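You operate a simulated robot arm through the tools that you are given. There is no shell and no other tool. Be economical: measure what you need, move in short steps, check, and stop when the job is done.

You run a simulated two-armed robot. Do the job below in one go: nothing can be reset, and whatever is moved stays where it is left.

TASK
Lock out the gravity table, then brush the filter in the green drawer clean.
Fine: stop, red switch off, padlock from the hook on the hasp; use the brown brush from the stand's leg and put it back; drawer shut again. Set down upright: brown brush. What is to be rubbed or washed off counts as gone when no trace of it is left.

It is judged by the outcome, as a careful person would: the job done as asked, and still so three seconds after it is handed in. It fails if anything else is knocked over, pushed out of place, dropped, spilled or broken.

THE ROBOT
Two 7-joint arms with two-finger parallel grippers on one trunk, on a base that drives. Base frame: it is fixed to the floor where the robot stands at the start and does not move with it; the origin is under the middle of the robot, x ahead of it, y to its left, z up. Lengths are in mm, angles in degrees, forces in N, time in s.
The left shoulder is at the start at [60, 143, 926], the right one opposite. With the tool pointing down near the work surface each hand reaches from about 100 to 700 mm from the robot's upright axis, wherever it stands, measured 20 degrees to its own side. Places, roughly: cup (7x7x8 cm) [200, -600, 900]; green divider knob [700, -1100, 1300]; green filter drawer [1300, -400, 500]; green outlet lever [500, -1800, 1100]; orange knob on the gravity table [400, -2300, 1400]; orange outlet lever [800, -400, 900]; outlet rod with the orange grip [300, -700, 1200]; pan [250, -2500, 1000]; pink stone gate [300, -2600, 1400]; purple divider knob [600, -1600, 1300]; purple handle over the return funnel [500, 300, 800]; red air gate knob [600, -2000, 500]; red button at the table [800, -200, 1300]; red knob on the feed box [600, -600, 1100]; red knob on the stand [500, 100, 1600]; red outlet lever [300, -2500, 1200]. Payload 1.57 kg a hand.
The tool frame of a hand sits at the grasp point between the pads (the TCP): z along the fingers, y along the line on which they close. The tips reach 30 mm beyond it. The gripper opens to 110 mm. The fingers are 24 mm wide and 12 mm thick; the gripper's body (48 by 112 mm) begins 78 mm behind the TCP.
Orientation is told as [roll, pitch, yaw] about the base's x, y, z axes, in that order, counted from this pose: with the fingers straight down and closing along the base's y, the tool's x points along the base's -x, its y along +y and its z along -z.

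THE INTERFACE
- The arms move only by the tool send_rows. It takes "left_increments", "right_increments" or both (then of equal length, played together; a hand with none holds still); each is a list that holds one entry, the list of rows, each a list of 7 numbers: the shift along the base's x, y, z in mm, then the turn, a rotation vector about the base's x, y, z in degrees, then the closure, from 0 (fully open) to 1 (shut). In form: [[[dx, dy, dz, wx, wy, wz, gripper], ...]]. A call has 1 to 20 rows; each row shifts and turns the commanded pose from where the row before left it. A row lasts 0.2 s, in which the tool goes at most 50 mm and 8.6 degrees; a call with a longer step from one row to the next is refused whole, and so is a gripper value outside its range. A pose out of reach is approached as far as the arm can. The call stops where the force on the tool passes 60 N (or 10 N more than at its start, if that is more) or the arm is blocked; 0.2 s more then pass. Each finger travels about 45 mm/s and halts on what it meets, pressing with about 22 N; the grip force reading is that of the motor and also rises with nothing between the fingers. The clock runs only during rows and for 0.2 s after the last one: add rows that do not move to give the fingers time. It gives the time, the measured TCP pose, the force on the tool (base axes), the opening and the grip force at its end, in the units of the frame above (readings bear some noise), with the torque about the TCP (base axes, N m) and any sound that the robot's microphone picked up.
- Cameras (640 x 400 px; columns grow to the right, rows downward): "scene" is now at [50.7, -16.3, 1541.2]; the picture's right is [-0.18, -0.98, 0.00], its down [-0.69, 0.13, -0.71] and it looks along [0.70, -0.13, -0.70] (base axes); focal length 217 px, centre (320, 200). "left" rides on the left gripper at [70, -16, -141] in its tool frame; the picture's right is [0.23, 0.97, 0.00], its down [-0.86, 0.20, -0.48] and it looks along [-0.47, 0.11, 0.88] (tool axes); focal length 222 px, centre (320, 200). "right" rides on the right gripper at [70, 16, -141] in its tool frame; the picture's right is [-0.23, 0.97, 0.00], its down [-0.86, -0.20, -0.48] and it looks along [-0.47, -0.11, 0.88] (tool axes); focal length 222 px, centre (320, 200). There is no depth. A picture from a camera that has moved, and an enlarged one, comes with that camera's place and axes in the base frame and with its lens.
- snapshot(camera): a new picture of that camera. It takes no simulated time.
- raise_lower(by): slides the trunk up (or, below 0, down) by that many mm; the arms and the scene camera ride with it, the base frame stays. It gives what a move gives, with no picture.
- steer(legs): drives the robot by 1 to 6 legs, each [ahead, left, turn to the left] in mm, mm and degrees, along the robot's own axes; the way and the turn of a leg run together, so that a leg with both is an arc; at most 1500 mm and 180 degrees a leg. The arms and the cameras ride along, it lands a little off, and it stops where it bumps. It gives what a move gives.
- pan_tilt(pan, tilt): turns the head with the scene camera to pan (to the left, within 86 degrees either way) and tilt (down, from -29 to 69), counted from straight ahead of the robot. It gives what a move gives.
- enlarge(camera, box): a new picture of the part [left, top, right, bottom] of that camera's present view, enlarged. It takes no simulated time.
- finish_job(): hands the job in; it is judged then, once.

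Work in short steps. Places have to be worked out from the pictures, the camera data and where the tool is seen: move nearer, look again, correct. Check each grasp and each placing, and mend what went wrong. You have 120 turns and 100 pictures in all, those below and enlarged ones among them. Open the grippers and draw the arms clear of the work before you hand the job in, unless the task says otherwise; then end with one line.

The tools are called after "Call:" as a command line: name --argument value ..., lists and objects as JSON in quotes. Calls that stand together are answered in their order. send_rows: Moves the arms, as the interface text tells. Its arguments: {"type":"object","properties":{"left_increments":{"type":"array"},"right_increments":{"type":"array"}},"required":[]} The other tools are called the same way: raise_lower (by) slides the trunk up or down; steer (legs) drives the base; pan_tilt (pan, tilt) turns the head that bears the scene camera; snapshot (camera) takes a picture; enlarge (camera, box) takes an enlarged picture of a part of a camera's view; finish_job () hands the job in.

At the start:

```text
time: 0.0
left_ee_pos: [320.6, -2.3, 999.4]
left_orientation: [-0.1, -0.1, 0.1]
left_force: [-0.1, 0.6, 0.3]
left_moment: [0.03, 0.02, 0.03]
left_gripper_width: 109.9
left_finger_force: 0.0
right_ee_pos: [414.0, -417.5, 999.2]
right_orientation: [0.0, 0.1, 0.0]
right_force: [0.2, 0.1, 0.4]
right_moment: [0.02, 0.02, 0.02]
right_gripper_width: 110.0
right_finger_force: 0.0
trunk travel left (down, up): [-525.0, 65.0]
robot x, y, heading: [3.2, 0.0, -0.2]
head pan, tilt: [-10.4, 44.6]
```

scene: 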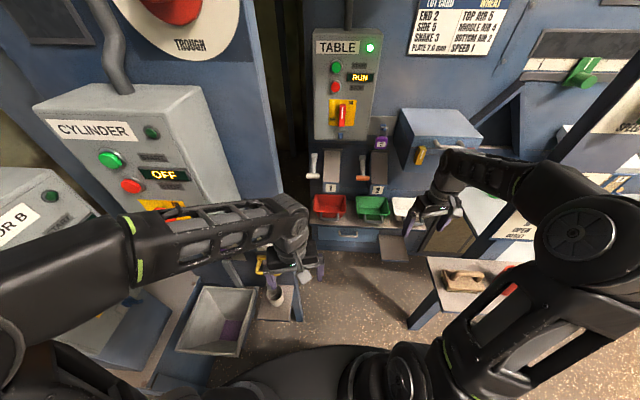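
right: 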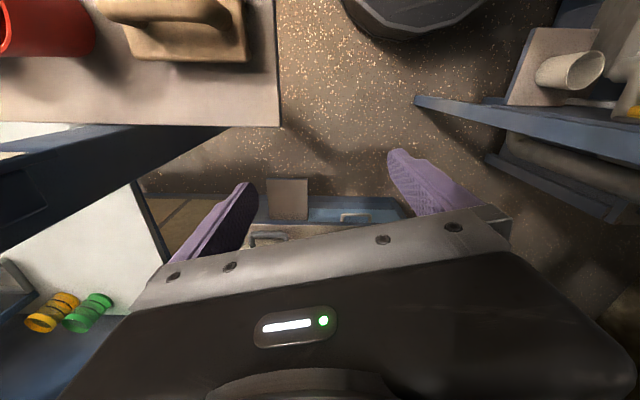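
left: 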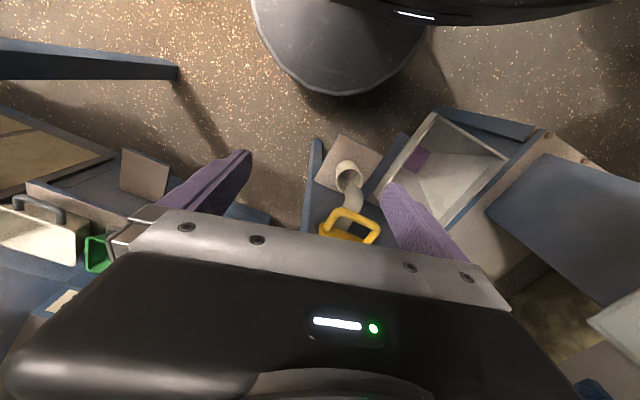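

The TABLE control box is seen ahead with green/red buttons and a red switch; I look around and zoom in before moving.

Call:
enlarge --camera "scene" --box '[270, 0, 450, 260]'

Call:
pan_tilt --pan -10 --tilt 10

Call:
snapshot --camera "scene"

```text
1.54 times, centred on (360, 130) of scene
camera zoom: at [50.7, -16.3, 1541.2], right [-0.18, -0.98, 0.0], down [-0.69, 0.13, -0.71], along [0.7, -0.13, -0.7], focal length 334 px, centre (258, 308)
```

zoom: 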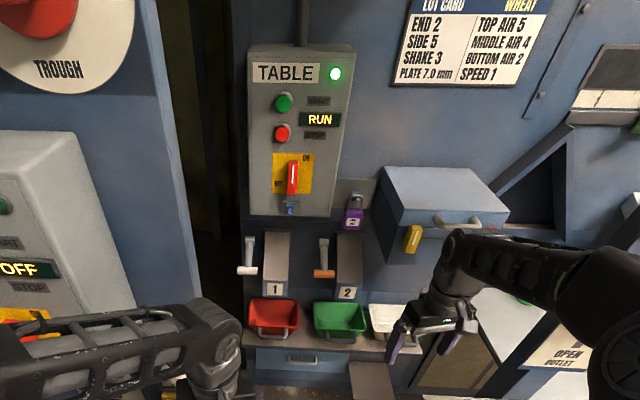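

```text
time: 1.0
left_ee_pos: [320.1, -1.4, 1000.0]
left_orientation: [0.0, 0.1, 0.0]
left_force: [0.5, -0.8, 0.2]
left_moment: [0.0, -0.02, -0.02]
left_gripper_width: 110.2
left_finger_force: 0.0
right_ee_pos: [413.8, -416.3, 999.0]
right_orientation: [0.0, 0.0, 0.0]
right_force: [0.8, -0.5, -0.3]
right_moment: [0.01, 0.0, 0.01]
right_gripper_width: 109.9
right_finger_force: 0.1
trunk travel left (down, up): [-525.0, 65.0]
robot x, y, heading: [-0.5, 2.0, -0.2]
head pan, tilt: [-10.0, 10.0]
```

```text
95 pictures are left
camera scene: at [62.0, -17.6, 1595.4], right [-0.17, -0.98, 0.0], down [-0.17, 0.03, -0.98], along [0.97, -0.17, -0.17], focal length 217 px, centre (320, 200)
```

scene: 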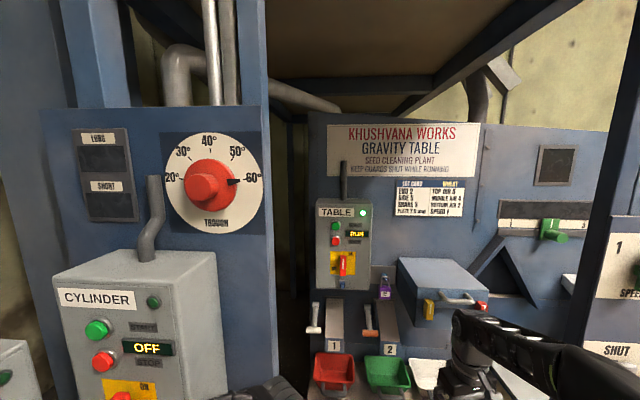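

The stop button comes out at about [840,-215,1297]. Now I look for the stand, brush and green filter drawer.

Call:
pan_tilt --pan -60 --tilt 40

Call:
snapshot --camera "scene"

Call:
pan_tilt --pan -20 --tilt 60

Call:
snapshot --camera "scene"

Call:
pan_tilt --pan 50 --tilt 40

Call:
snapshot --camera "scene"

```text
time: 2.2
left_ee_pos: [320.3, -1.9, 999.8]
left_orientation: [0.1, 0.0, 0.1]
left_force: [-0.2, 0.1, 0.8]
left_moment: [-0.03, -0.02, -0.01]
left_gripper_width: 110.0
left_finger_force: 0.0
right_ee_pos: [412.9, -417.1, 999.5]
right_orientation: [-0.1, 0.0, 0.0]
right_force: [0.1, 0.0, -0.1]
right_moment: [0.0, 0.02, 0.06]
right_gripper_width: 110.0
right_finger_force: 0.1
trunk travel left (down, up): [-525.0, 65.0]
robot x, y, heading: [-1.2, -0.8, 0.0]
head pan, tilt: [-60.0, 40.0]
```

```text
94 pictures are left
camera scene: at [13.0, -75.1, 1547.8], right [-0.87, -0.5, 0.0], down [-0.32, 0.56, -0.77], along [0.38, -0.66, -0.64], focal length 217 px, centre (320, 200)
```

scene: 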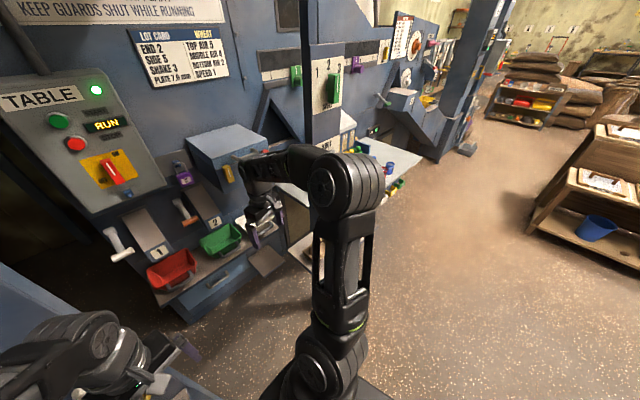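

```text
time: 3.2
left_ee_pos: [320.8, -1.7, 999.5]
left_orientation: [0.0, 0.0, 0.0]
left_force: [0.4, 0.1, 0.3]
left_moment: [-0.01, 0.0, 0.01]
left_gripper_width: 110.0
left_finger_force: 0.0
right_ee_pos: [412.8, -416.0, 1000.0]
right_orientation: [-0.1, 0.1, 0.1]
right_force: [-0.2, 0.2, 0.7]
right_moment: [0.02, 0.01, 0.02]
right_gripper_width: 110.2
right_finger_force: 0.0
trunk travel left (down, up): [-525.0, 65.0]
robot x, y, heading: [0.4, 2.5, 0.1]
head pan, tilt: [-20.0, 60.0]
```

```text
93 pictures are left
camera scene: at [33.0, -24.3, 1521.1], right [-0.34, -0.94, 0.0], down [-0.81, 0.3, -0.5], along [0.47, -0.17, -0.87], focal length 217 px, centre (320, 200)
```

scene: 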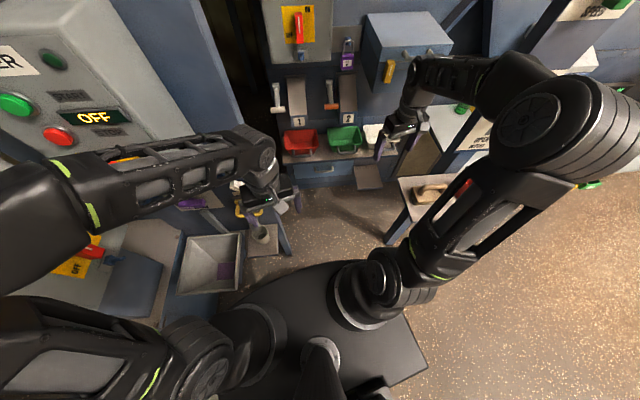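

```text
time: 4.7
left_ee_pos: [318.7, -1.8, 999.4]
left_orientation: [0.0, 0.0, 0.0]
left_force: [0.2, -0.5, -0.1]
left_moment: [0.0, -0.02, 0.0]
left_gripper_width: 110.0
left_finger_force: 0.0
right_ee_pos: [413.7, -418.0, 999.4]
right_orientation: [0.1, 0.0, 0.0]
right_force: [-0.3, -0.7, 0.0]
right_moment: [0.02, 0.01, -0.03]
right_gripper_width: 109.8
right_finger_force: 0.1
trunk travel left (down, up): [-525.0, 65.0]
robot x, y, heading: [1.0, 0.8, -0.1]
head pan, tilt: [50.0, 40.0]
```

```text
92 pictures are left
camera scene: at [25.1, 63.6, 1547.8], right [0.77, -0.64, 0.0], down [-0.41, -0.49, -0.77], along [0.49, 0.59, -0.64], focal length 217 px, centre (320, 200)
```

scene: 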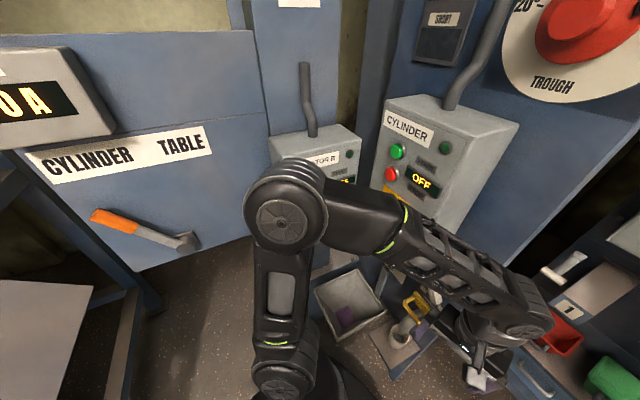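

Everything is still running; I turn the right hand to point forward while raising it, to approach the buttons.

Call:
send_rows --right_increments '[[[0, 13, 22, 0, -7.5, 0, 0], [0, 13, 22, 0, -7.5, 0, 0], [0, 13, 22, 0, -7.5, 0, 0], [0, 13, 22, 0, -7.5, 0, 0], [0, 13, 22, 0, -7.5, 0, 0], [0, 13, 22, 0, -7.5, 0, 0], [0, 13, 22, 0, -7.5, 0, 0.2], [0, 13, 22, 0, -7.5, 0, 0.4], [0, 13, 22, 0, -7.5, 0, 0.6], [0, 13, 22, 0, -7.5, 0, 0.8], [0, 13, 22, 0, -7.5, 0, 1], [0, 13, 22, 0, -7.5, 0, 1]]]'

Call:
pan_tilt --pan -15 --tilt 50

Call:
snapshot --camera "scene"

Call:
snapshot --camera "right"

```text
time: 7.3
left_ee_pos: [319.6, -2.4, 999.9]
left_orientation: [-0.1, 0.0, 0.1]
left_force: [0.5, -0.2, 1.0]
left_moment: [0.04, -0.01, 0.0]
left_gripper_width: 109.8
left_finger_force: 0.0
right_ee_pos: [426.7, -268.6, 1287.1]
right_orientation: [-4.3, -89.9, 4.3]
right_force: [0.4, -0.1, -0.3]
right_moment: [0.02, 0.0, -0.02]
right_gripper_width: 0.0
right_finger_force: 3.7
right hand out of reach, approached as far as the arm can: row 11, 12
trunk travel left (down, up): [-525.0, 65.0]
robot x, y, heading: [2.9, -0.2, 0.2]
head pan, tilt: [50.0, 40.0]
```

```text
time: 8.6
left_ee_pos: [319.2, -0.8, 999.3]
left_orientation: [0.0, 0.0, 0.1]
left_force: [0.6, 0.5, 0.1]
left_moment: [-0.02, -0.01, 0.01]
left_gripper_width: 109.9
left_finger_force: 0.1
right_ee_pos: [426.3, -269.1, 1288.1]
right_orientation: [0.6, -89.9, -0.5]
right_force: [0.5, 0.0, 0.0]
right_moment: [-0.01, 0.01, 0.0]
right_gripper_width: 0.0
right_finger_force: 21.8
trunk travel left (down, up): [-525.0, 65.0]
robot x, y, heading: [0.5, 2.7, -0.1]
head pan, tilt: [-15.0, 50.0]
```

```text
91 pictures are left
camera scene: at [44.7, -21.3, 1533.6], right [-0.26, -0.97, 0.0], down [-0.74, 0.2, -0.64], along [0.62, -0.17, -0.77], focal length 217 px, centre (320, 200)
```

scene: 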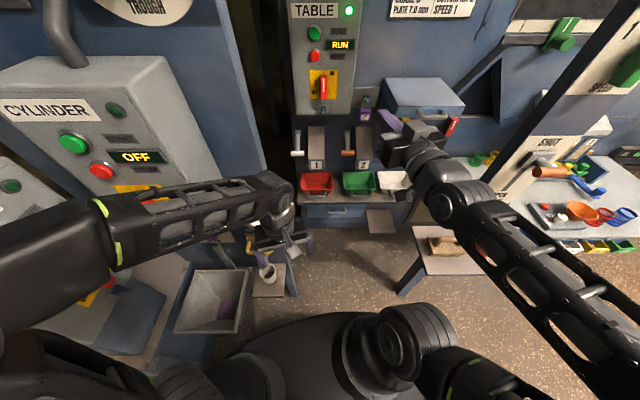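

```text
90 pictures are left
camera right: at [284.5, -252.5, 1217.6], right [0.0, 0.97, 0.23], down [-0.48, -0.2, 0.86], along [0.88, -0.11, 0.46], focal length 222 px, centre (320, 200)
```

right: 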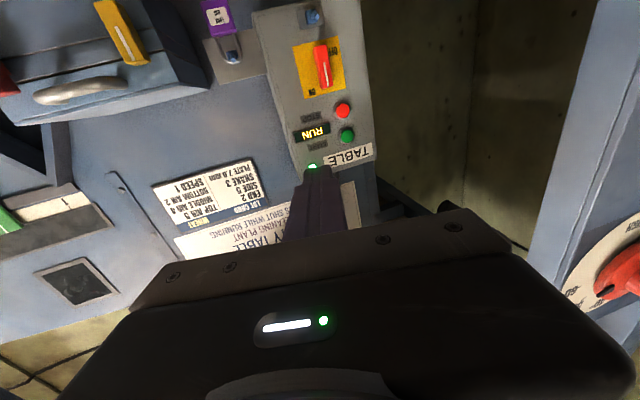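

The stop button triangulates to about [840,-215,1288]. Before driving nearer, I check the floor and bench clearance around the base.

Call:
pan_tilt --pan -40 --tilt 69

Call:
snapshot --camera "scene"

Call:
pan_tilt --pan 20 --tilt 69

Call:
snapshot --camera "scene"

```text
time: 9.5
left_ee_pos: [318.1, -0.6, 1000.8]
left_orientation: [0.1, 0.0, 0.1]
left_force: [0.6, 0.6, 0.0]
left_moment: [-0.01, 0.0, 0.02]
left_gripper_width: 110.0
left_finger_force: 0.0
right_ee_pos: [426.8, -267.9, 1286.3]
right_orientation: [0.3, -89.8, -0.4]
right_force: [-0.1, -0.2, 1.5]
right_moment: [0.03, 0.01, 0.01]
right_gripper_width: 0.0
right_finger_force: 21.6
trunk travel left (down, up): [-525.0, 65.0]
robot x, y, heading: [0.0, -3.0, -0.1]
head pan, tilt: [-40.0, 68.8]
```

```text
89 pictures are left
camera scene: at [13.2, -37.4, 1511.7], right [-0.64, -0.77, 0.0], down [-0.71, 0.6, -0.36], along [0.28, -0.23, -0.93], focal length 217 px, centre (320, 200)
```

scene: 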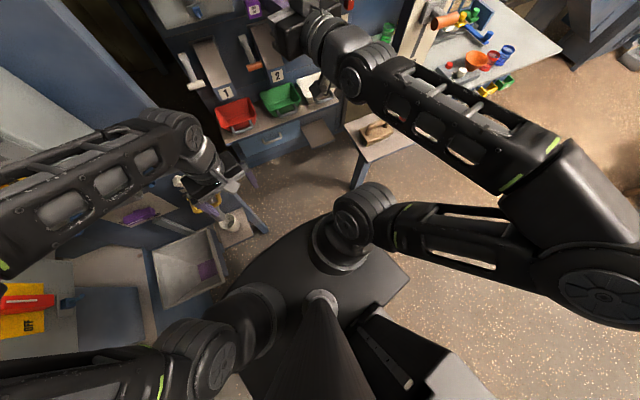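

```text
time: 10.8
left_ee_pos: [320.0, -1.3, 999.9]
left_orientation: [0.0, 0.0, -0.1]
left_force: [0.4, 0.1, 0.0]
left_moment: [0.02, 0.02, -0.01]
left_gripper_width: 110.2
left_finger_force: 0.1
right_ee_pos: [427.2, -267.5, 1286.9]
right_orientation: [0.6, -89.8, -0.6]
right_force: [0.7, 0.8, -1.0]
right_moment: [-0.01, -0.01, -0.02]
right_gripper_width: 0.0
right_finger_force: 20.9
trunk travel left (down, up): [-525.0, 65.0]
robot x, y, heading: [-2.5, -1.8, -0.1]
head pan, tilt: [20.0, 68.8]
```

```text
88 pictures are left
camera scene: at [22.9, 17.6, 1511.7], right [0.34, -0.94, 0.0], down [-0.88, -0.32, -0.36], along [0.34, 0.12, -0.93], focal length 217 px, centre (320, 200)
```

scene: 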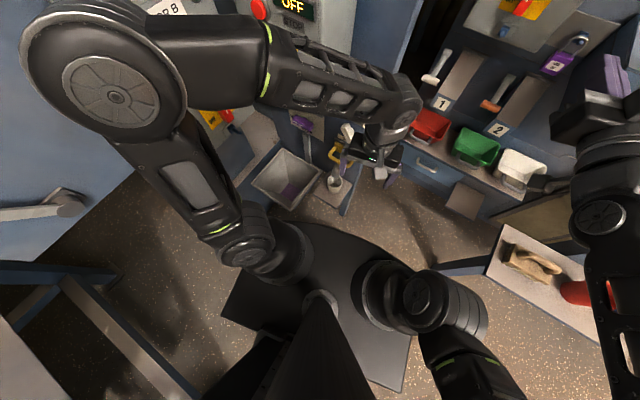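

Driving straight ahead is cramped (funnel left, bench right), so I try the arm's reach with the trunk raised first.

Call:
raise_lower --by 64

Call:
send_rows --right_increments '[[[37, 6.6, -8, 0, 0, 0, 1], [37, 6.6, -8, 0, 0, 0, 1], [37, 6.6, -8, 0, 0, 0, 1], [37, 6.6, -8, 0, 0, 0, 1], [37, 6.6, -8, 0, 0, 0, 1], [37, 6.6, -8, 0, 0, 0, 1], [37, 6.6, -8, 0, 0, 0, 1], [37, 6.6, -8, 0, 0, 0, 1]]]'

Call:
snapshot --camera "right"

```text
time: 11.8
left_ee_pos: [318.6, -1.7, 1063.7]
left_orientation: [-0.1, 0.0, 0.0]
left_force: [-0.1, 0.2, -0.3]
left_moment: [-0.02, 0.03, 0.01]
left_gripper_width: 110.1
left_finger_force: 0.0
right_ee_pos: [427.4, -267.6, 1351.9]
right_orientation: [1.6, -90.1, -1.6]
right_force: [0.6, -0.6, 0.6]
right_moment: [0.01, 0.0, 0.04]
right_gripper_width: 0.2
right_finger_force: 21.1
trunk travel left (down, up): [-589.0, 1.0]
robot x, y, heading: [-3.5, 2.7, 0.0]
head pan, tilt: [20.0, 68.8]
```

```text
time: 13.6
left_ee_pos: [319.8, -1.1, 1064.2]
left_orientation: [0.0, 0.0, 0.0]
left_force: [0.7, 0.4, 0.4]
left_moment: [0.0, 0.03, -0.02]
left_gripper_width: 110.0
left_finger_force: 0.1
right_ee_pos: [724.4, -214.3, 1287.8]
right_orientation: [-9.4, -89.7, 9.4]
right_force: [0.4, -0.9, 0.7]
right_moment: [0.0, -0.01, 0.0]
right_gripper_width: 0.0
right_finger_force: 21.7
trunk travel left (down, up): [-589.0, 1.0]
robot x, y, heading: [-0.7, 3.4, 0.1]
head pan, tilt: [20.0, 68.8]
```

```text
87 pictures are left
camera right: at [581.9, -198.3, 1217.8], right [0.0, 0.97, 0.23], down [-0.48, -0.2, 0.86], along [0.88, -0.11, 0.46], focal length 222 px, centre (320, 200)
```

right: 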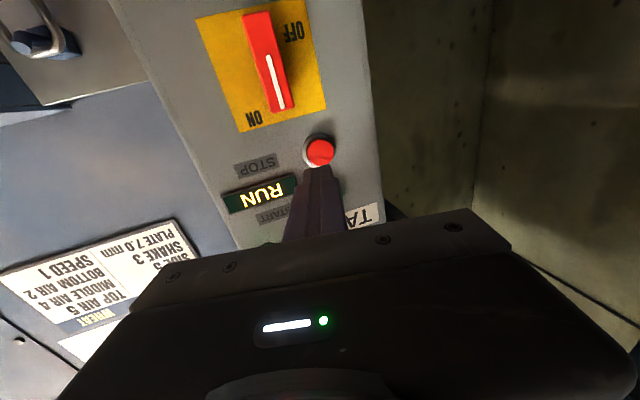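

The stop button is right ahead of the tip at about [840,-216,1290]; I press it.

Call:
send_rows --right_increments '[[[25, 0, 2, 0, 0, 0, 1], [25, 0, 0, 0, 0, 0, 1], [12, 0, 0, 0, 0, 0, 1], [8, 0, 0, 0, 0, 0, 1], [6, 0, 0, 0, 0, 0, 1], [6, 0, 0, 0, 0, 0, 1], [6, 0, 0, 0, 0, 0, 1], [6, 0, 0, 0, 0, 0, 1]]]'

Call:
snapshot --camera "right"

```text
time: 15.4
left_ee_pos: [317.1, -1.8, 1064.4]
left_orientation: [0.1, -0.1, 0.0]
left_force: [0.4, 0.0, -0.1]
left_moment: [-0.03, -0.01, -0.04]
left_gripper_width: 110.1
left_finger_force: 0.1
right_ee_pos: [811.9, -216.5, 1291.8]
right_orientation: [-4.7, -89.8, 4.8]
right_force: [-23.2, -0.2, -6.1]
right_moment: [0.07, 0.13, -0.21]
right_gripper_width: 0.2
right_finger_force: 21.2
trunk travel left (down, up): [-589.0, 1.0]
robot x, y, heading: [1.3, -3.3, 0.4]
head pan, tilt: [20.0, 68.8]
heard: click
```

```text
86 pictures are left
camera right: at [670.4, -201.0, 1221.1], right [0.0, 0.97, 0.23], down [-0.48, -0.2, 0.86], along [0.88, -0.11, 0.46], focal length 222 px, centre (320, 200)
```

right: 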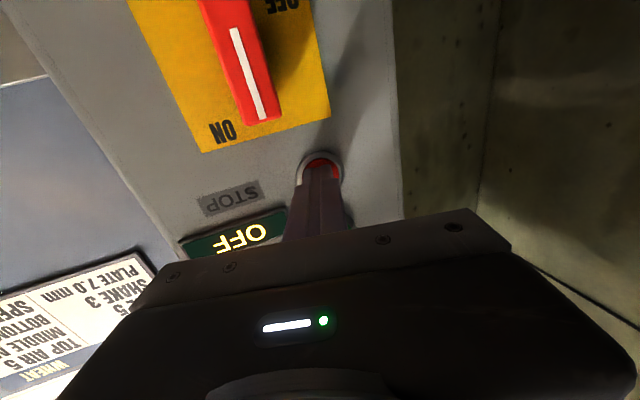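

Display shows OFF. I back off and look at the switch and hasp.

Call:
send_rows --right_increments '[[[-30, 0, 0, 0, 0, 0, 1], [-30, 0, -20, 0, 0, 0, 0.7], [-30, 0, -20, 0, 0, 0, 0.6], [-30, 0, -20, 0, 0, 0, 0.6], [-30, 0, -10, 0, 0, 0, 0.6]]]'

Call:
snapshot --camera "right"

Call:
pan_tilt --pan -15 --tilt 30

Call:
enlarge --camera "scene" --box '[270, 80, 430, 180]'

```text
time: 16.6
left_ee_pos: [318.6, -2.4, 1064.5]
left_orientation: [0.0, 0.1, 0.0]
left_force: [-0.7, -0.5, 0.4]
left_moment: [0.03, -0.02, 0.02]
left_gripper_width: 109.9
left_finger_force: 0.0
right_ee_pos: [666.5, -215.5, 1220.8]
right_orientation: [21.7, -90.0, -21.7]
right_force: [-0.1, -0.5, 0.3]
right_moment: [0.0, 0.0, -0.02]
right_gripper_width: 44.3
right_finger_force: 0.0
trunk travel left (down, up): [-589.0, 1.0]
robot x, y, heading: [3.3, -1.7, -0.2]
head pan, tilt: [20.0, 68.8]
```

```text
85 pictures are left
camera right: at [524.3, -201.2, 1150.4], right [0.0, 0.97, 0.23], down [-0.48, -0.2, 0.86], along [0.88, -0.11, 0.47], focal length 222 px, centre (320, 200)
```

right: 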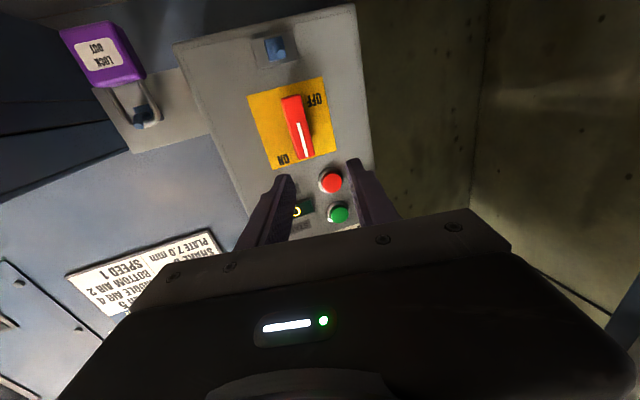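

```text
time: 17.7
left_ee_pos: [319.2, -1.7, 1065.0]
left_orientation: [0.0, -0.1, 0.0]
left_force: [1.1, -0.6, -0.2]
left_moment: [0.01, 0.0, -0.03]
left_gripper_width: 109.7
left_finger_force: 0.0
right_ee_pos: [668.4, -217.3, 1219.3]
right_orientation: [1.0, -89.9, -1.1]
right_force: [-0.4, 0.0, -0.1]
right_moment: [0.0, 0.02, -0.02]
right_gripper_width: 44.4
right_finger_force: 0.0
trunk travel left (down, up): [-589.0, 1.0]
robot x, y, heading: [-3.6, 2.0, 0.1]
head pan, tilt: [-15.0, 30.0]
```

```text
4.00 times, centred on (350, 130) of scene
camera zoom: at [57.8, -24.8, 1627.1], right [-0.26, -0.97, 0.0], down [-0.48, 0.13, -0.87], along [0.84, -0.22, -0.5], focal length 869 px, centre (200, 480)
```

zoom: 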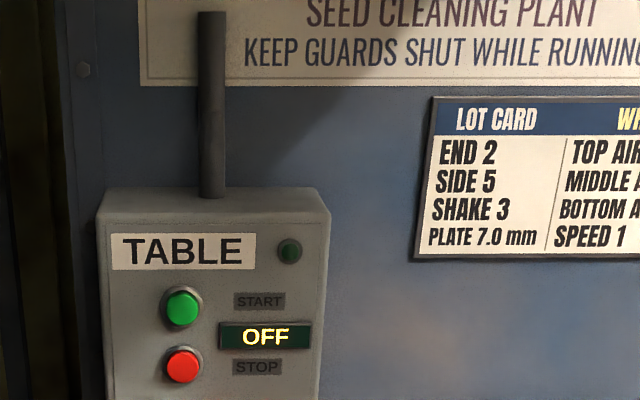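

The lamp is dark and the display says OFF. I zoom on the switch, hasp and padlock.

Call:
enlarge --camera "right" --box '[50, 10, 370, 210]'

Call:
enlarge --camera "scene" --box '[270, 170, 430, 270]'

```text
2.00 times, centred on (210, 110) of right
camera zoom: at [525.3, -201.1, 1150.2], right [0.0, 0.97, 0.23], down [-0.48, -0.2, 0.86], along [0.88, -0.11, 0.46], focal length 444 px, centre (540, 380)
```

zoom: 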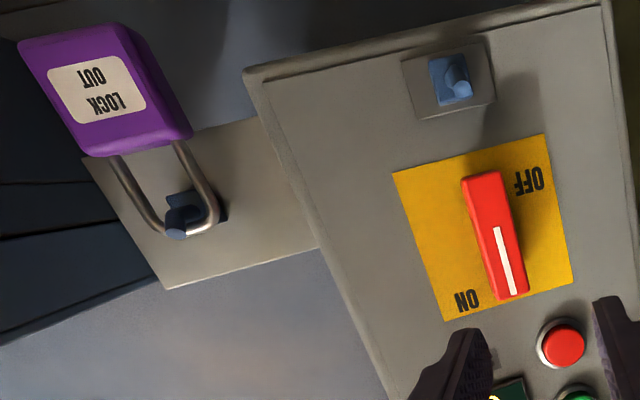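

```text
4.00 times, centred on (350, 220) of scene
camera zoom: at [57.8, -24.8, 1627.1], right [-0.26, -0.97, 0.0], down [-0.48, 0.13, -0.87], along [0.84, -0.22, -0.5], focal length 869 px, centre (200, 120)
```

zoom: 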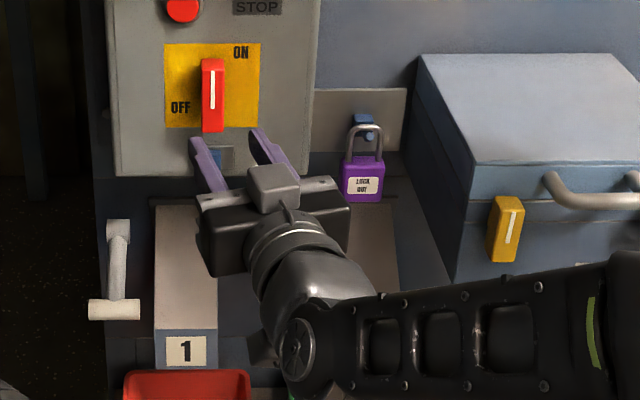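

Estimates: switch handle [828,-241,1197], hasp [840,-246,1106], padlock body [808,-416,1073]. I move the right hand in front of the switch handle, opened.

Call:
send_rows --right_increments '[[[28, -6, -6, 0, 0, 0, 0.5], [28, -6, -6, 0, 0, 0, 0.5], [28, -6, -5, 0, 0, 0, 0.5], [22, -6, -5, 0, 0, 0, 0.5], [0, 0, 0, 0, 0, 0, 0.5]]]'

Call:
snapshot --camera "right"

Call:
enlarge --camera "scene" --box '[270, 170, 430, 270]'

```text
time: 18.9
left_ee_pos: [319.3, -0.9, 1063.9]
left_orientation: [0.0, 0.0, 0.1]
left_force: [0.2, 0.3, -0.1]
left_moment: [0.01, -0.03, 0.01]
left_gripper_width: 109.8
left_finger_force: 0.0
right_ee_pos: [773.3, -238.2, 1197.7]
right_orientation: [1.6, -89.9, -1.5]
right_force: [0.3, 0.3, 0.9]
right_moment: [-0.01, 0.0, -0.03]
right_gripper_width: 54.7
right_finger_force: 0.0
trunk travel left (down, up): [-589.0, 1.0]
robot x, y, heading: [0.9, -0.2, -0.2]
head pan, tilt: [-15.0, 30.0]
```

```text
81 pictures are left
camera right: at [632.2, -222.3, 1127.7], right [0.0, 0.97, 0.23], down [-0.48, -0.2, 0.86], along [0.88, -0.11, 0.46], focal length 222 px, centre (320, 200)
```

right: 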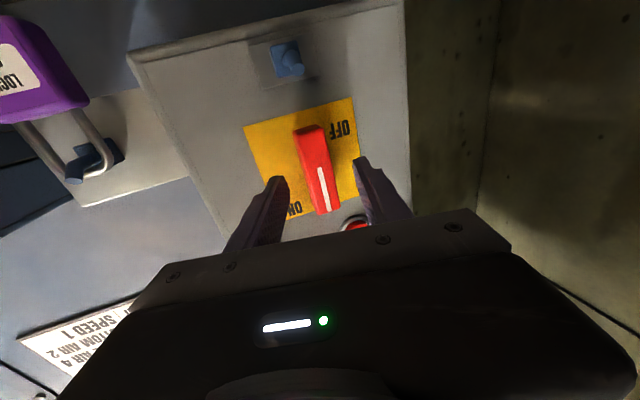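

```text
4.00 times, centred on (350, 220) of scene
camera zoom: at [57.5, -24.8, 1627.2], right [-0.26, -0.97, 0.0], down [-0.48, 0.13, -0.87], along [0.84, -0.22, -0.5], focal length 869 px, centre (200, 120)
```

zoom: 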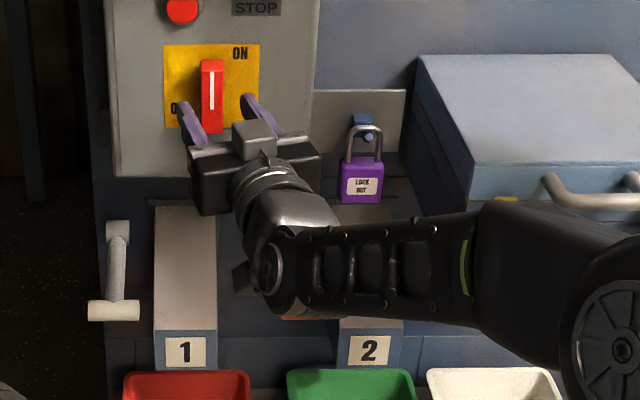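

Aligned; I advance so the fingers straddle the handle and close on it.

Call:
send_rows --right_increments '[[[12, -1, -1, 0, 0, 0, 0.5], [10, -1, -1, 0, 0, 0, 0.5], [8, -1, -1, 0, 0, 0, 0.5], [6, 0, 0, 0, 0, 0, 0.5], [3, 0, 0, 0, 0, 0, 0.6], [0, 0, 0, 0, 0, 0, 0.9], [0, 0, 0, 0, 0, 0, 1], [0, 0, 0, 0, 0, 0, 1]]]'

Call:
snapshot --camera "right"

```text
time: 20.6
left_ee_pos: [314.0, -1.5, 1065.1]
left_orientation: [-0.1, -0.2, -0.2]
left_force: [-0.8, 1.3, -0.3]
left_moment: [0.02, -0.05, -0.01]
left_gripper_width: 109.7
left_finger_force: 0.1
right_ee_pos: [805.0, -240.9, 1193.9]
right_orientation: [-20.3, -89.7, 20.8]
right_force: [-9.9, 19.2, 1.1]
right_moment: [-0.16, -0.04, 0.43]
right_gripper_width: 28.6
right_finger_force: 11.1
trunk travel left (down, up): [-589.0, 1.0]
robot x, y, heading: [1.9, 0.3, 0.1]
head pan, tilt: [-15.0, 30.0]
stopped in row 8 (right hand): the force on the tool passed its limit at 61 N (the readings are from after the stop); the commanded pose is now the measured one
```

```text
79 pictures are left
camera right: at [662.5, -225.1, 1125.0], right [0.0, 0.97, 0.23], down [-0.47, -0.2, 0.86], along [0.88, -0.1, 0.46], focal length 222 px, centre (320, 200)
```

right: 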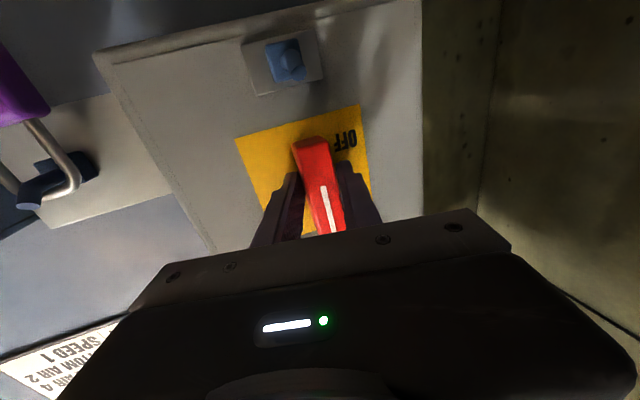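

The handle is between the fingers; I ease over 3 mm and twist counter-clockwise toward OFF in steps.

Call:
send_rows --right_increments '[[[0, 2, 0, 0, 0, 0, 1], [0, 1, 0, -5, 0, 0, 1], [0, 0, 0, -6, 0, 0, 1], [0, 0, 0, -6, 0, 0, 1], [0, 0, 0, -6, 0, 0, 1], [0, 0, 0, -6, 0, 0, 1]]]'

```text
time: 22.0
left_ee_pos: [315.4, -1.8, 1065.4]
left_orientation: [0.0, -0.2, -0.2]
left_force: [0.3, 0.1, 0.3]
left_moment: [0.0, -0.02, 0.0]
left_gripper_width: 110.3
left_finger_force: 0.1
right_ee_pos: [806.6, -244.0, 1192.1]
right_orientation: [-89.1, -60.7, 88.6]
right_force: [-31.0, 2.9, -5.2]
right_moment: [0.44, 0.45, -1.62]
right_gripper_width: 28.7
right_finger_force: 38.3
trunk travel left (down, up): [-589.0, 1.0]
robot x, y, heading: [1.1, 3.0, 0.0]
head pan, tilt: [-15.0, 30.0]
```

It is turning; I continue, easing back slightly since it presses on the face.

Call:
send_rows --right_increments '[[[-2, 2, 1, -6, 0, 0, 1], [-1, 1, 1, -6, 0, 0, 1], [0, 0, 0, -6, 0, 0, 1], [0, 0, 0, -6, 0, 0, 1], [0, 0, 0, -6, 0, 0, 1], [0, 0, 0, -6, 0, 0, 1], [0, 0, 0, -6, 0, 0, 1], [0, 0, 0, -6, 0, 0, 1], [0, 0, 0, -6, 0, 0, 1], [0, 0, 0, -6, 0, 0, 1]]]'

Call:
enlarge --camera "scene" --box '[270, 170, 430, 270]'

```text
time: 24.2
left_ee_pos: [317.5, -3.6, 1064.5]
left_orientation: [0.0, -0.1, -0.1]
left_force: [0.7, 0.5, 0.5]
left_moment: [0.01, -0.03, -0.04]
left_gripper_width: 110.2
left_finger_force: 0.1
right_ee_pos: [807.2, -240.4, 1198.3]
right_orientation: [-90.7, -1.0, 89.5]
right_force: [3.6, -13.4, 25.1]
right_moment: [0.24, 0.59, -0.03]
right_gripper_width: 23.9
right_finger_force: 35.7
trunk travel left (down, up): [-589.0, 1.0]
robot x, y, heading: [1.3, 2.0, 0.1]
head pan, tilt: [-15.0, 30.0]
```

```text
4.00 times, centred on (350, 220) of scene
camera zoom: at [54.3, -26.5, 1627.4], right [-0.26, -0.97, 0.0], down [-0.48, 0.13, -0.87], along [0.84, -0.22, -0.5], focal length 869 px, centre (200, 120)
```

zoom: 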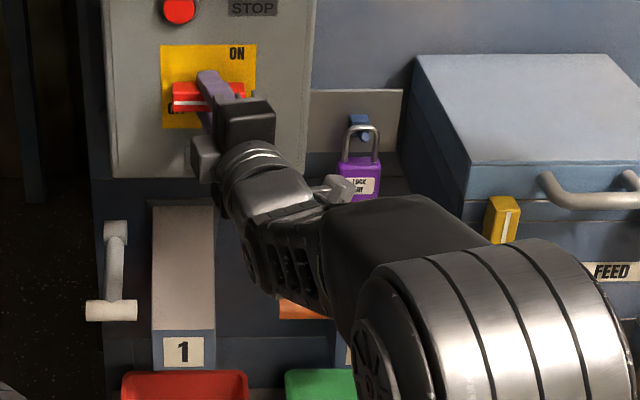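

The switch now lies at OFF. I release, back straight out, roll the hand back, and then look closely at padlock and feed box.

Call:
send_rows --right_increments '[[[0, 0, 0, 0, 0, 0, 0.6], [0, 0, 0, 0, 0, 0, 0.5], [0, 0, 0, 0, 0, 0, 0.5], [-25, 0, 0, 0, 0, 0, 0.5], [-30, 0, 0, 0, 0, 0, 0.5], [-30, 0, 0, 0, 0, 0, 0.5], [-30, 0, 0, 8, 0, 0, 0.5], [-20, 0, 0, 8, 0, 0, 0.5], [-10, -5, 0, 8, 0, 0, 0.5], [0, -10, 0, 8, 0, 0, 0.5], [0, -10, 0, 8, 0, 0, 0.5], [0, -10, 0, 8, 0, 0, 0.5], [0, -10, 0, 8, 0, 0, 0.5], [0, -10, 0, 8, 0, 0, 0.5], [0, -10, 0, 8, 0, 0, 0.5], [0, -10, 0, 8, 0, 0, 0.5], [0, -10, -10, 9, 0, 0, 0.5]]]'

Call:
snapshot --camera "right"

Call:
enlarge --camera "scene" --box '[290, 170, 450, 270]'

```text
refused: row 17 steps farther than a row can; nothing moved
```

```text
77 pictures are left
camera right: at [663.6, -309.5, 1178.0], right [0.01, 0.24, -0.97], down [-0.47, 0.86, 0.21], along [0.88, 0.46, 0.13], focal length 222 px, centre (320, 200)
```

right: 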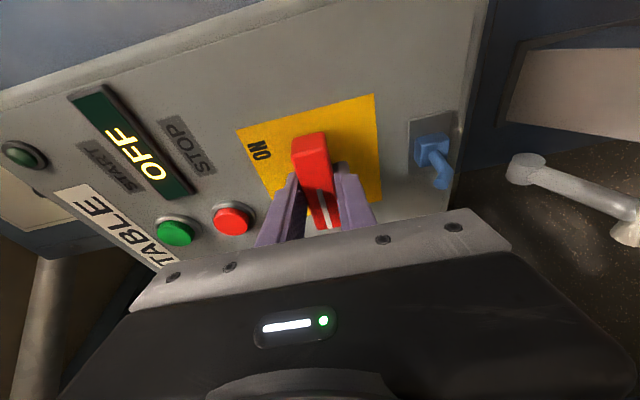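

```text
4.00 times, centred on (370, 220) of scene
camera zoom: at [54.3, -26.5, 1627.4], right [-0.26, -0.97, 0.0], down [-0.48, 0.13, -0.87], along [0.84, -0.22, -0.5], focal length 869 px, centre (120, 120)
```

zoom: 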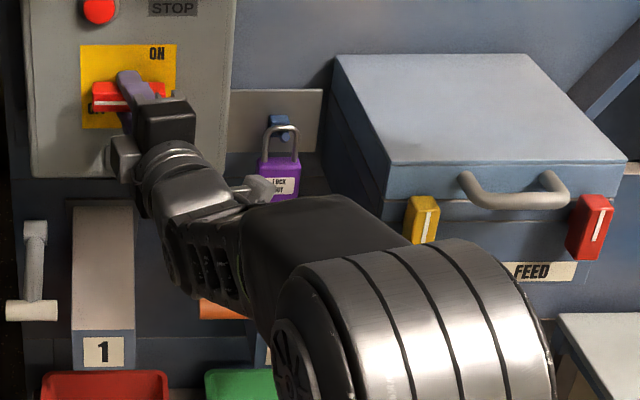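

Row 17 was too big; I resend with smaller final step (the view shows the switch at OFF, and the hasp peg pointing out).

Call:
send_rows --right_increments '[[[0, 0, 0, 0, 0, 0, 0.6], [0, 0, 0, 0, 0, 0, 0.5], [0, 0, 0, 0, 0, 0, 0.5], [-25, 0, 0, 0, 0, 0, 0.5], [-30, 0, 0, 0, 0, 0, 0.5], [-30, 0, 0, 0, 0, 0, 0.5], [-30, 0, 0, 8, 0, 0, 0.5], [-20, 0, 0, 8, 0, 0, 0.5], [-10, -5, 0, 8, 0, 0, 0.5], [0, -10, 0, 8, 0, 0, 0.5], [0, -10, 0, 8, 0, 0, 0.5], [0, -10, 0, 8, 0, 0, 0.5], [0, -10, 0, 8, 0, 0, 0.5], [0, -10, 0, 8, 0, 0, 0.5], [0, -10, 0, 8, 0, 0, 0.5], [0, -10, 0, 8, 0, 0, 0.5], [0, -10, -10, 8, 0, 0, 0.5]]]'

Call:
snapshot --camera "right"

Call:
enlarge --camera "scene" --box '[290, 170, 450, 270]'

```text
time: 27.8
left_ee_pos: [318.3, -3.1, 1064.4]
left_orientation: [0.0, 0.0, -0.1]
left_force: [0.5, -0.2, -0.3]
left_moment: [-0.01, 0.02, 0.01]
left_gripper_width: 109.9
left_finger_force: 0.0
right_ee_pos: [663.1, -325.3, 1183.4]
right_orientation: [-55.8, -88.9, 55.6]
right_force: [-0.4, 0.1, -0.1]
right_moment: [0.02, -0.01, 0.01]
right_gripper_width: 55.1
right_finger_force: 0.1
trunk travel left (down, up): [-589.0, 1.0]
robot x, y, heading: [-0.0, 1.3, -0.3]
head pan, tilt: [-15.0, 30.0]
```

```text
75 pictures are left
camera right: at [519.9, -309.1, 1113.1], right [0.01, 0.98, 0.21], down [-0.47, -0.19, 0.86], along [0.88, -0.1, 0.46], focal length 222 px, centre (320, 200)
```

right: 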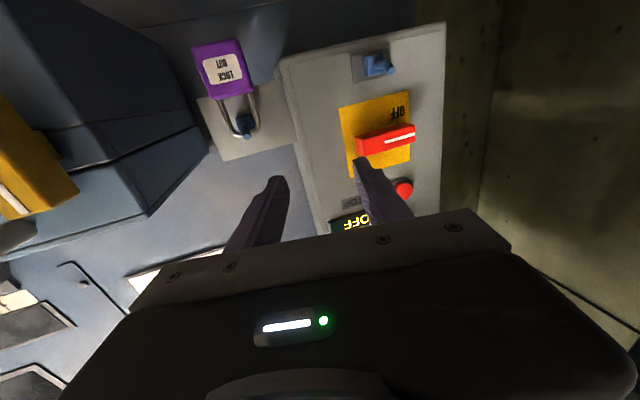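

```text
4.00 times, centred on (370, 220) of scene
camera zoom: at [57.5, -25.5, 1627.1], right [-0.26, -0.97, 0.0], down [-0.48, 0.13, -0.87], along [0.84, -0.23, -0.5], focal length 869 px, centre (120, 120)
```

zoom: 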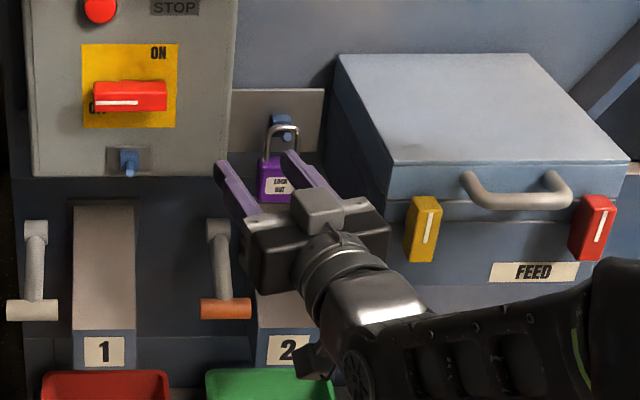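

Box left face is slanted from [670,-461] to [900,-521], padlock face near [802,-415,1076]. I approach the padlock with the hand yawed −12° to keep the gripper body clear of the feed box.

Call:
send_rows --right_increments '[[[5, -13, -21, 0, 0, -2.4, 0.36], [5, -13, -21, 0, 0, -2.4, 0.36], [5, -13, -21, 0, 0, -2.4, 0.36], [6, -14, -22, 0, 0, -2.4, 0.36], [6, -14, -22, 0, 0, -2.4, 0.36], [0, 0, 0, 0, 0, 0, 0.36]]]'

Call:
snapshot --camera "right"

Call:
enlarge --camera "scene" --box '[290, 170, 450, 270]'

```text
time: 29.2
left_ee_pos: [318.6, -2.3, 1064.0]
left_orientation: [0.0, 0.0, -0.1]
left_force: [-0.3, 0.6, 0.2]
left_moment: [-0.02, -0.01, 0.01]
left_gripper_width: 109.9
left_finger_force: 0.0
right_ee_pos: [691.9, -389.3, 1075.8]
right_orientation: [-61.5, -88.9, 49.3]
right_force: [-0.5, -0.7, 0.3]
right_moment: [-0.01, 0.02, 0.01]
right_gripper_width: 70.3
right_finger_force: 0.0
trunk travel left (down, up): [-589.0, 1.0]
robot x, y, heading: [0.3, 0.3, 0.3]
head pan, tilt: [-15.0, 30.0]
```

```text
73 pictures are left
camera right: at [554.7, -346.0, 1006.3], right [0.21, 0.95, 0.21], down [-0.5, -0.08, 0.86], along [0.84, -0.29, 0.46], focal length 222 px, centre (320, 200)
```

right: 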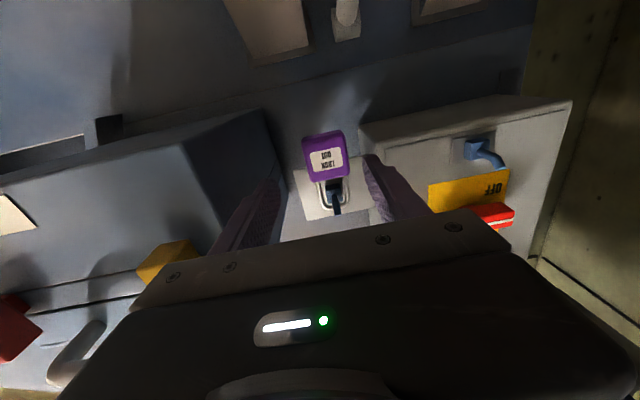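

```text
4.00 times, centred on (370, 220) of scene
camera zoom: at [56.8, -24.9, 1627.2], right [-0.26, -0.97, 0.0], down [-0.48, 0.13, -0.87], along [0.84, -0.23, -0.5], focal length 869 px, centre (120, 120)
```

zoom: 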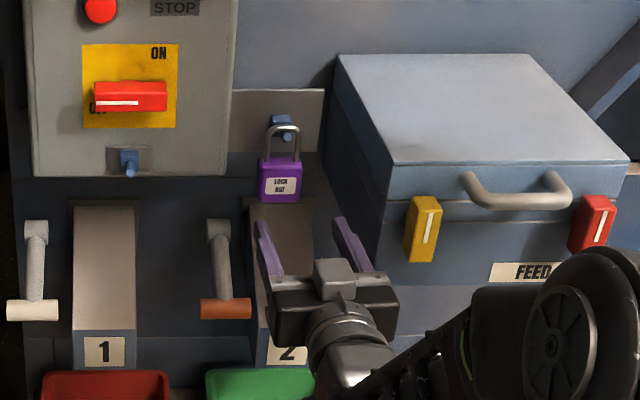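

The padlock lies straight on the hand's line; I advance along the fingers.

Call:
send_rows --right_increments '[[[22, -4.7, 1, 0, 0, 0, 0.36], [22, -4.7, 1, 0, 0, 0, 0.36], [22, -4.7, 1, 0, 0, 0, 0.36], [18, -3.8, 1, 0, 0, 0, 0.36], [15, -3.2, 1, 0, 0, 0, 0.36], [12, -2.5, 0, 0, 0, 0, 0.36]]]'

Call:
snapshot --camera "right"

Call:
enlarge --camera "scene" --box '[290, 170, 450, 270]'

```text
time: 30.6
left_ee_pos: [319.0, -1.6, 1063.3]
left_orientation: [-0.1, 0.0, 0.0]
left_force: [-1.0, -0.8, -0.2]
left_moment: [-0.01, 0.02, 0.02]
left_gripper_width: 110.0
left_finger_force: 0.1
right_ee_pos: [801.8, -414.2, 1080.2]
right_orientation: [-59.8, -89.0, 47.6]
right_force: [-0.3, 0.3, 0.1]
right_moment: [0.02, -0.01, -0.01]
right_gripper_width: 70.3
right_finger_force: 0.0
trunk travel left (down, up): [-589.0, 1.0]
robot x, y, heading: [-2.3, -2.7, 0.2]
head pan, tilt: [-15.0, 30.0]
```

```text
71 pictures are left
camera right: at [665.1, -369.6, 1010.3], right [0.21, 0.95, 0.21], down [-0.5, -0.08, 0.86], along [0.84, -0.29, 0.46], focal length 222 px, centre (320, 200)
```

right: 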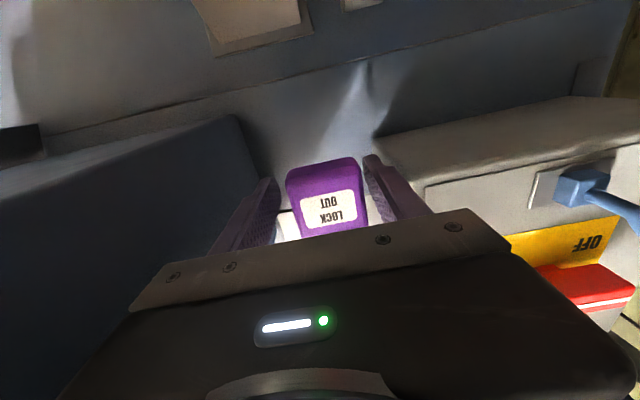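

```text
4.00 times, centred on (370, 220) of scene
camera zoom: at [57.5, -25.2, 1627.1], right [-0.26, -0.97, 0.0], down [-0.48, 0.13, -0.87], along [0.84, -0.23, -0.5], focal length 869 px, centre (120, 120)
```

zoom: 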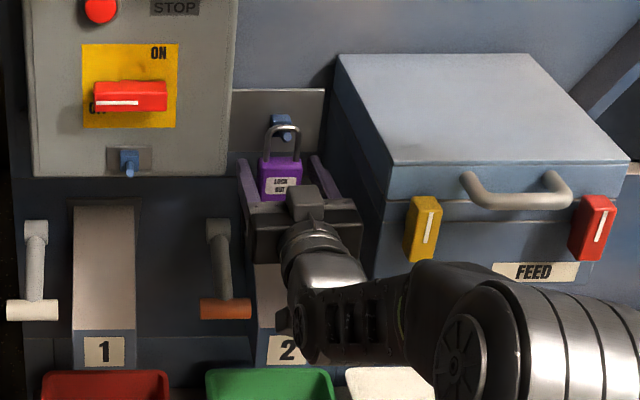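

Padlock is centred between the fingers; a little further in and close.

Call:
send_rows --right_increments '[[[6, -1.2, 0, 0, 0, 0, 0.36], [0, 0, 0, 0, 0, 0, 0.6], [0, 0, 0, 0, 0, 0, 0.8], [0, 0, 0, 0, 0, 0, 1], [0, 0, 0, 0, 0, 0, 1], [0, 0, 0, 0, 0, 0, 1]]]'

Call:
snapshot --camera "right"

```text
time: 32.0
left_ee_pos: [318.4, -2.2, 1063.4]
left_orientation: [0.1, 0.1, 0.0]
left_force: [-0.1, 0.5, -0.2]
left_moment: [0.0, 0.01, -0.01]
left_gripper_width: 110.2
left_finger_force: 0.0
right_ee_pos: [807.0, -416.1, 1080.1]
right_orientation: [-60.6, -88.9, 48.3]
right_force: [0.6, 0.2, 0.3]
right_moment: [-0.03, 0.05, 0.0]
right_gripper_width: 47.5
right_finger_force: 21.6
trunk travel left (down, up): [-589.0, 1.0]
robot x, y, heading: [-1.1, -1.9, -0.2]
head pan, tilt: [-15.0, 30.0]
```

```text
69 pictures are left
camera right: at [670.7, -371.2, 1010.5], right [0.21, 0.96, 0.21], down [-0.5, -0.08, 0.86], along [0.84, -0.28, 0.46], focal length 222 px, centre (320, 200)
```

right: 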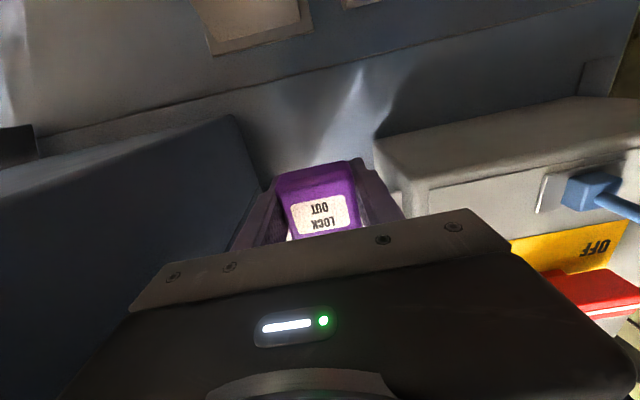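

Gripped (47.5 mm). The pegs slope up about 20° outward over ~60 mm, so I lift 14 mm and then draw out along that slope.

Call:
send_rows --right_increments '[[[0, 0, 7, 0, 0, 0, 1], [0, 0, 7, 0, 0, 0, 1], [-8, 0, 3, 0, 0, 0, 1], [-8, 0, 3, 0, 0, 0, 1], [-8, 0, 3, 0, 0, 0, 1], [-8, 0, 3, 0, 0, 0, 1], [-8, 0, 3, 0, 0, 0, 1], [-8, 0, 3, 0, 0, 0, 1], [-8, 0, 3, 0, 0, 0, 1], [-8, 0, 3, 0, 0, 0, 1], [-12, 0, 2, 0, 0, 0, 1], [-15, 0, 0, 0, 0, 0, 1]]]'

Call:
enlarge --camera "scene" --box '[290, 170, 450, 270]'

Call:
snapshot --camera "right"

```text
time: 34.6
left_ee_pos: [319.1, -2.3, 1063.9]
left_orientation: [-0.1, 0.0, -0.1]
left_force: [-0.7, -0.4, 0.3]
left_moment: [-0.01, -0.01, -0.05]
left_gripper_width: 109.8
left_finger_force: 0.1
right_ee_pos: [715.8, -415.7, 1120.2]
right_orientation: [-60.9, -88.8, 48.7]
right_force: [0.5, -1.0, -1.5]
right_moment: [0.0, 0.0, 0.0]
right_gripper_width: 47.3
right_finger_force: 21.4
trunk travel left (down, up): [-589.0, 1.0]
robot x, y, heading: [1.2, -2.0, 0.2]
head pan, tilt: [-15.0, 30.0]
```

```text
4.00 times, centred on (370, 220) of scene
camera zoom: at [56.9, -25.2, 1627.2], right [-0.26, -0.97, 0.0], down [-0.48, 0.13, -0.87], along [0.84, -0.23, -0.5], focal length 869 px, centre (120, 120)
```

zoom: 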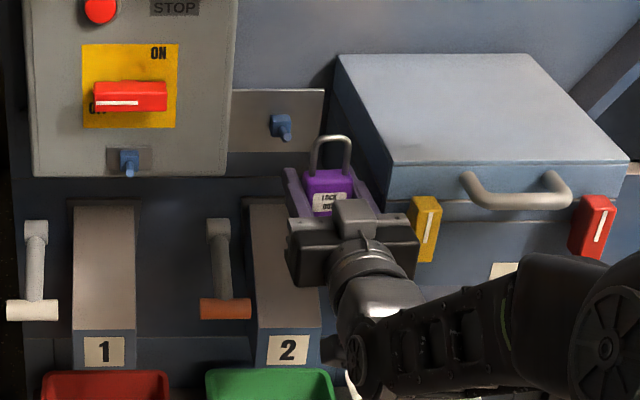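

```text
67 pictures are left
camera right: at [578.9, -372.5, 1051.2], right [0.21, 0.96, 0.21], down [-0.5, -0.08, 0.86], along [0.84, -0.28, 0.46], focal length 222 px, centre (320, 200)
```

right: 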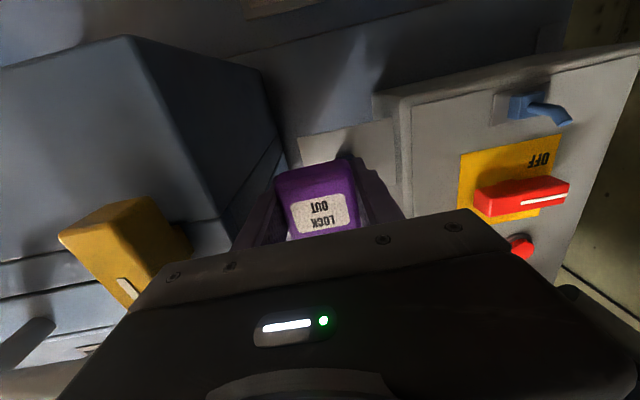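

The padlock is free. For accurate depth of the hasp I bring the left hand around as a side camera.

Call:
send_rows --left_increments '[[[15, -5, 2, 0, -8.2, 0, 0], [15, -5, 2, 0, -8.2, 0, 0], [15, -5, 2, 0, -8.2, 0, 0], [15, -5, 2, 0, -8.2, 0, 0], [15, -5, 2, 0, -8.2, 0, 0.3], [15, -5, 2, 0, -8.2, 0, 0.5], [15, -5, 2, 0, -8.2, 0, 0.8], [15, -5, 2, 0, -8.2, 0, 1], [15, -5, 2, 0, -8.2, 0, 1], [15, -5, 2, 0, -8.2, 0, 1], [15, -5, 2, 0, -8, 0, 1], [10, -10, 0, 0, 0, -8, 1], [10, -10, 0, 0, 0, -8, 1], [10, -10, 0, 0, 0, -8, 1], [10, -10, 0, 0, 0, -8, 1], [10, -10, 0, 0, 0, -8, 1]]]'

Call:
snapshot --camera "left"

```text
time: 38.0
left_ee_pos: [489.3, -145.2, 1095.6]
left_orientation: [42.9, -89.6, -73.0]
left_force: [-0.3, 0.2, 0.1]
left_moment: [-0.04, 0.0, 0.0]
left_gripper_width: 0.2
left_finger_force: 21.5
left hand out of reach, approached as far as the arm can: row 14, 15, 16
right_ee_pos: [714.7, -417.3, 1120.6]
right_orientation: [-60.0, -88.9, 47.8]
right_force: [-0.3, -0.5, -2.0]
right_moment: [0.0, -0.01, 0.01]
right_gripper_width: 47.6
right_finger_force: 22.2
trunk travel left (down, up): [-589.0, 1.0]
robot x, y, heading: [2.3, 2.2, 0.1]
head pan, tilt: [-15.0, 30.0]
```

```text
66 pictures are left
camera left: at [357.1, -87.6, 1026.3], right [0.49, 0.85, -0.22], down [-0.31, 0.4, 0.86], along [0.82, -0.35, 0.46], focal length 222 px, centre (320, 200)
```

left: 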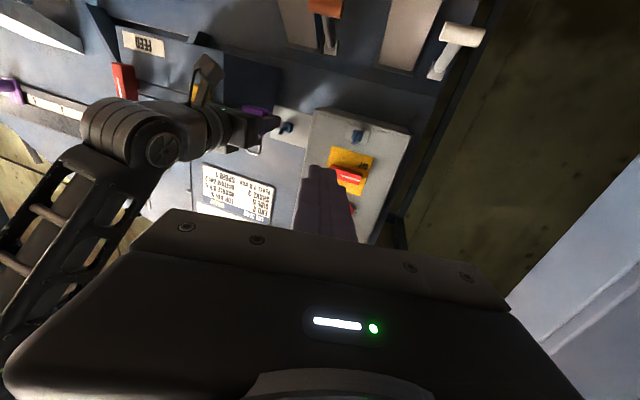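

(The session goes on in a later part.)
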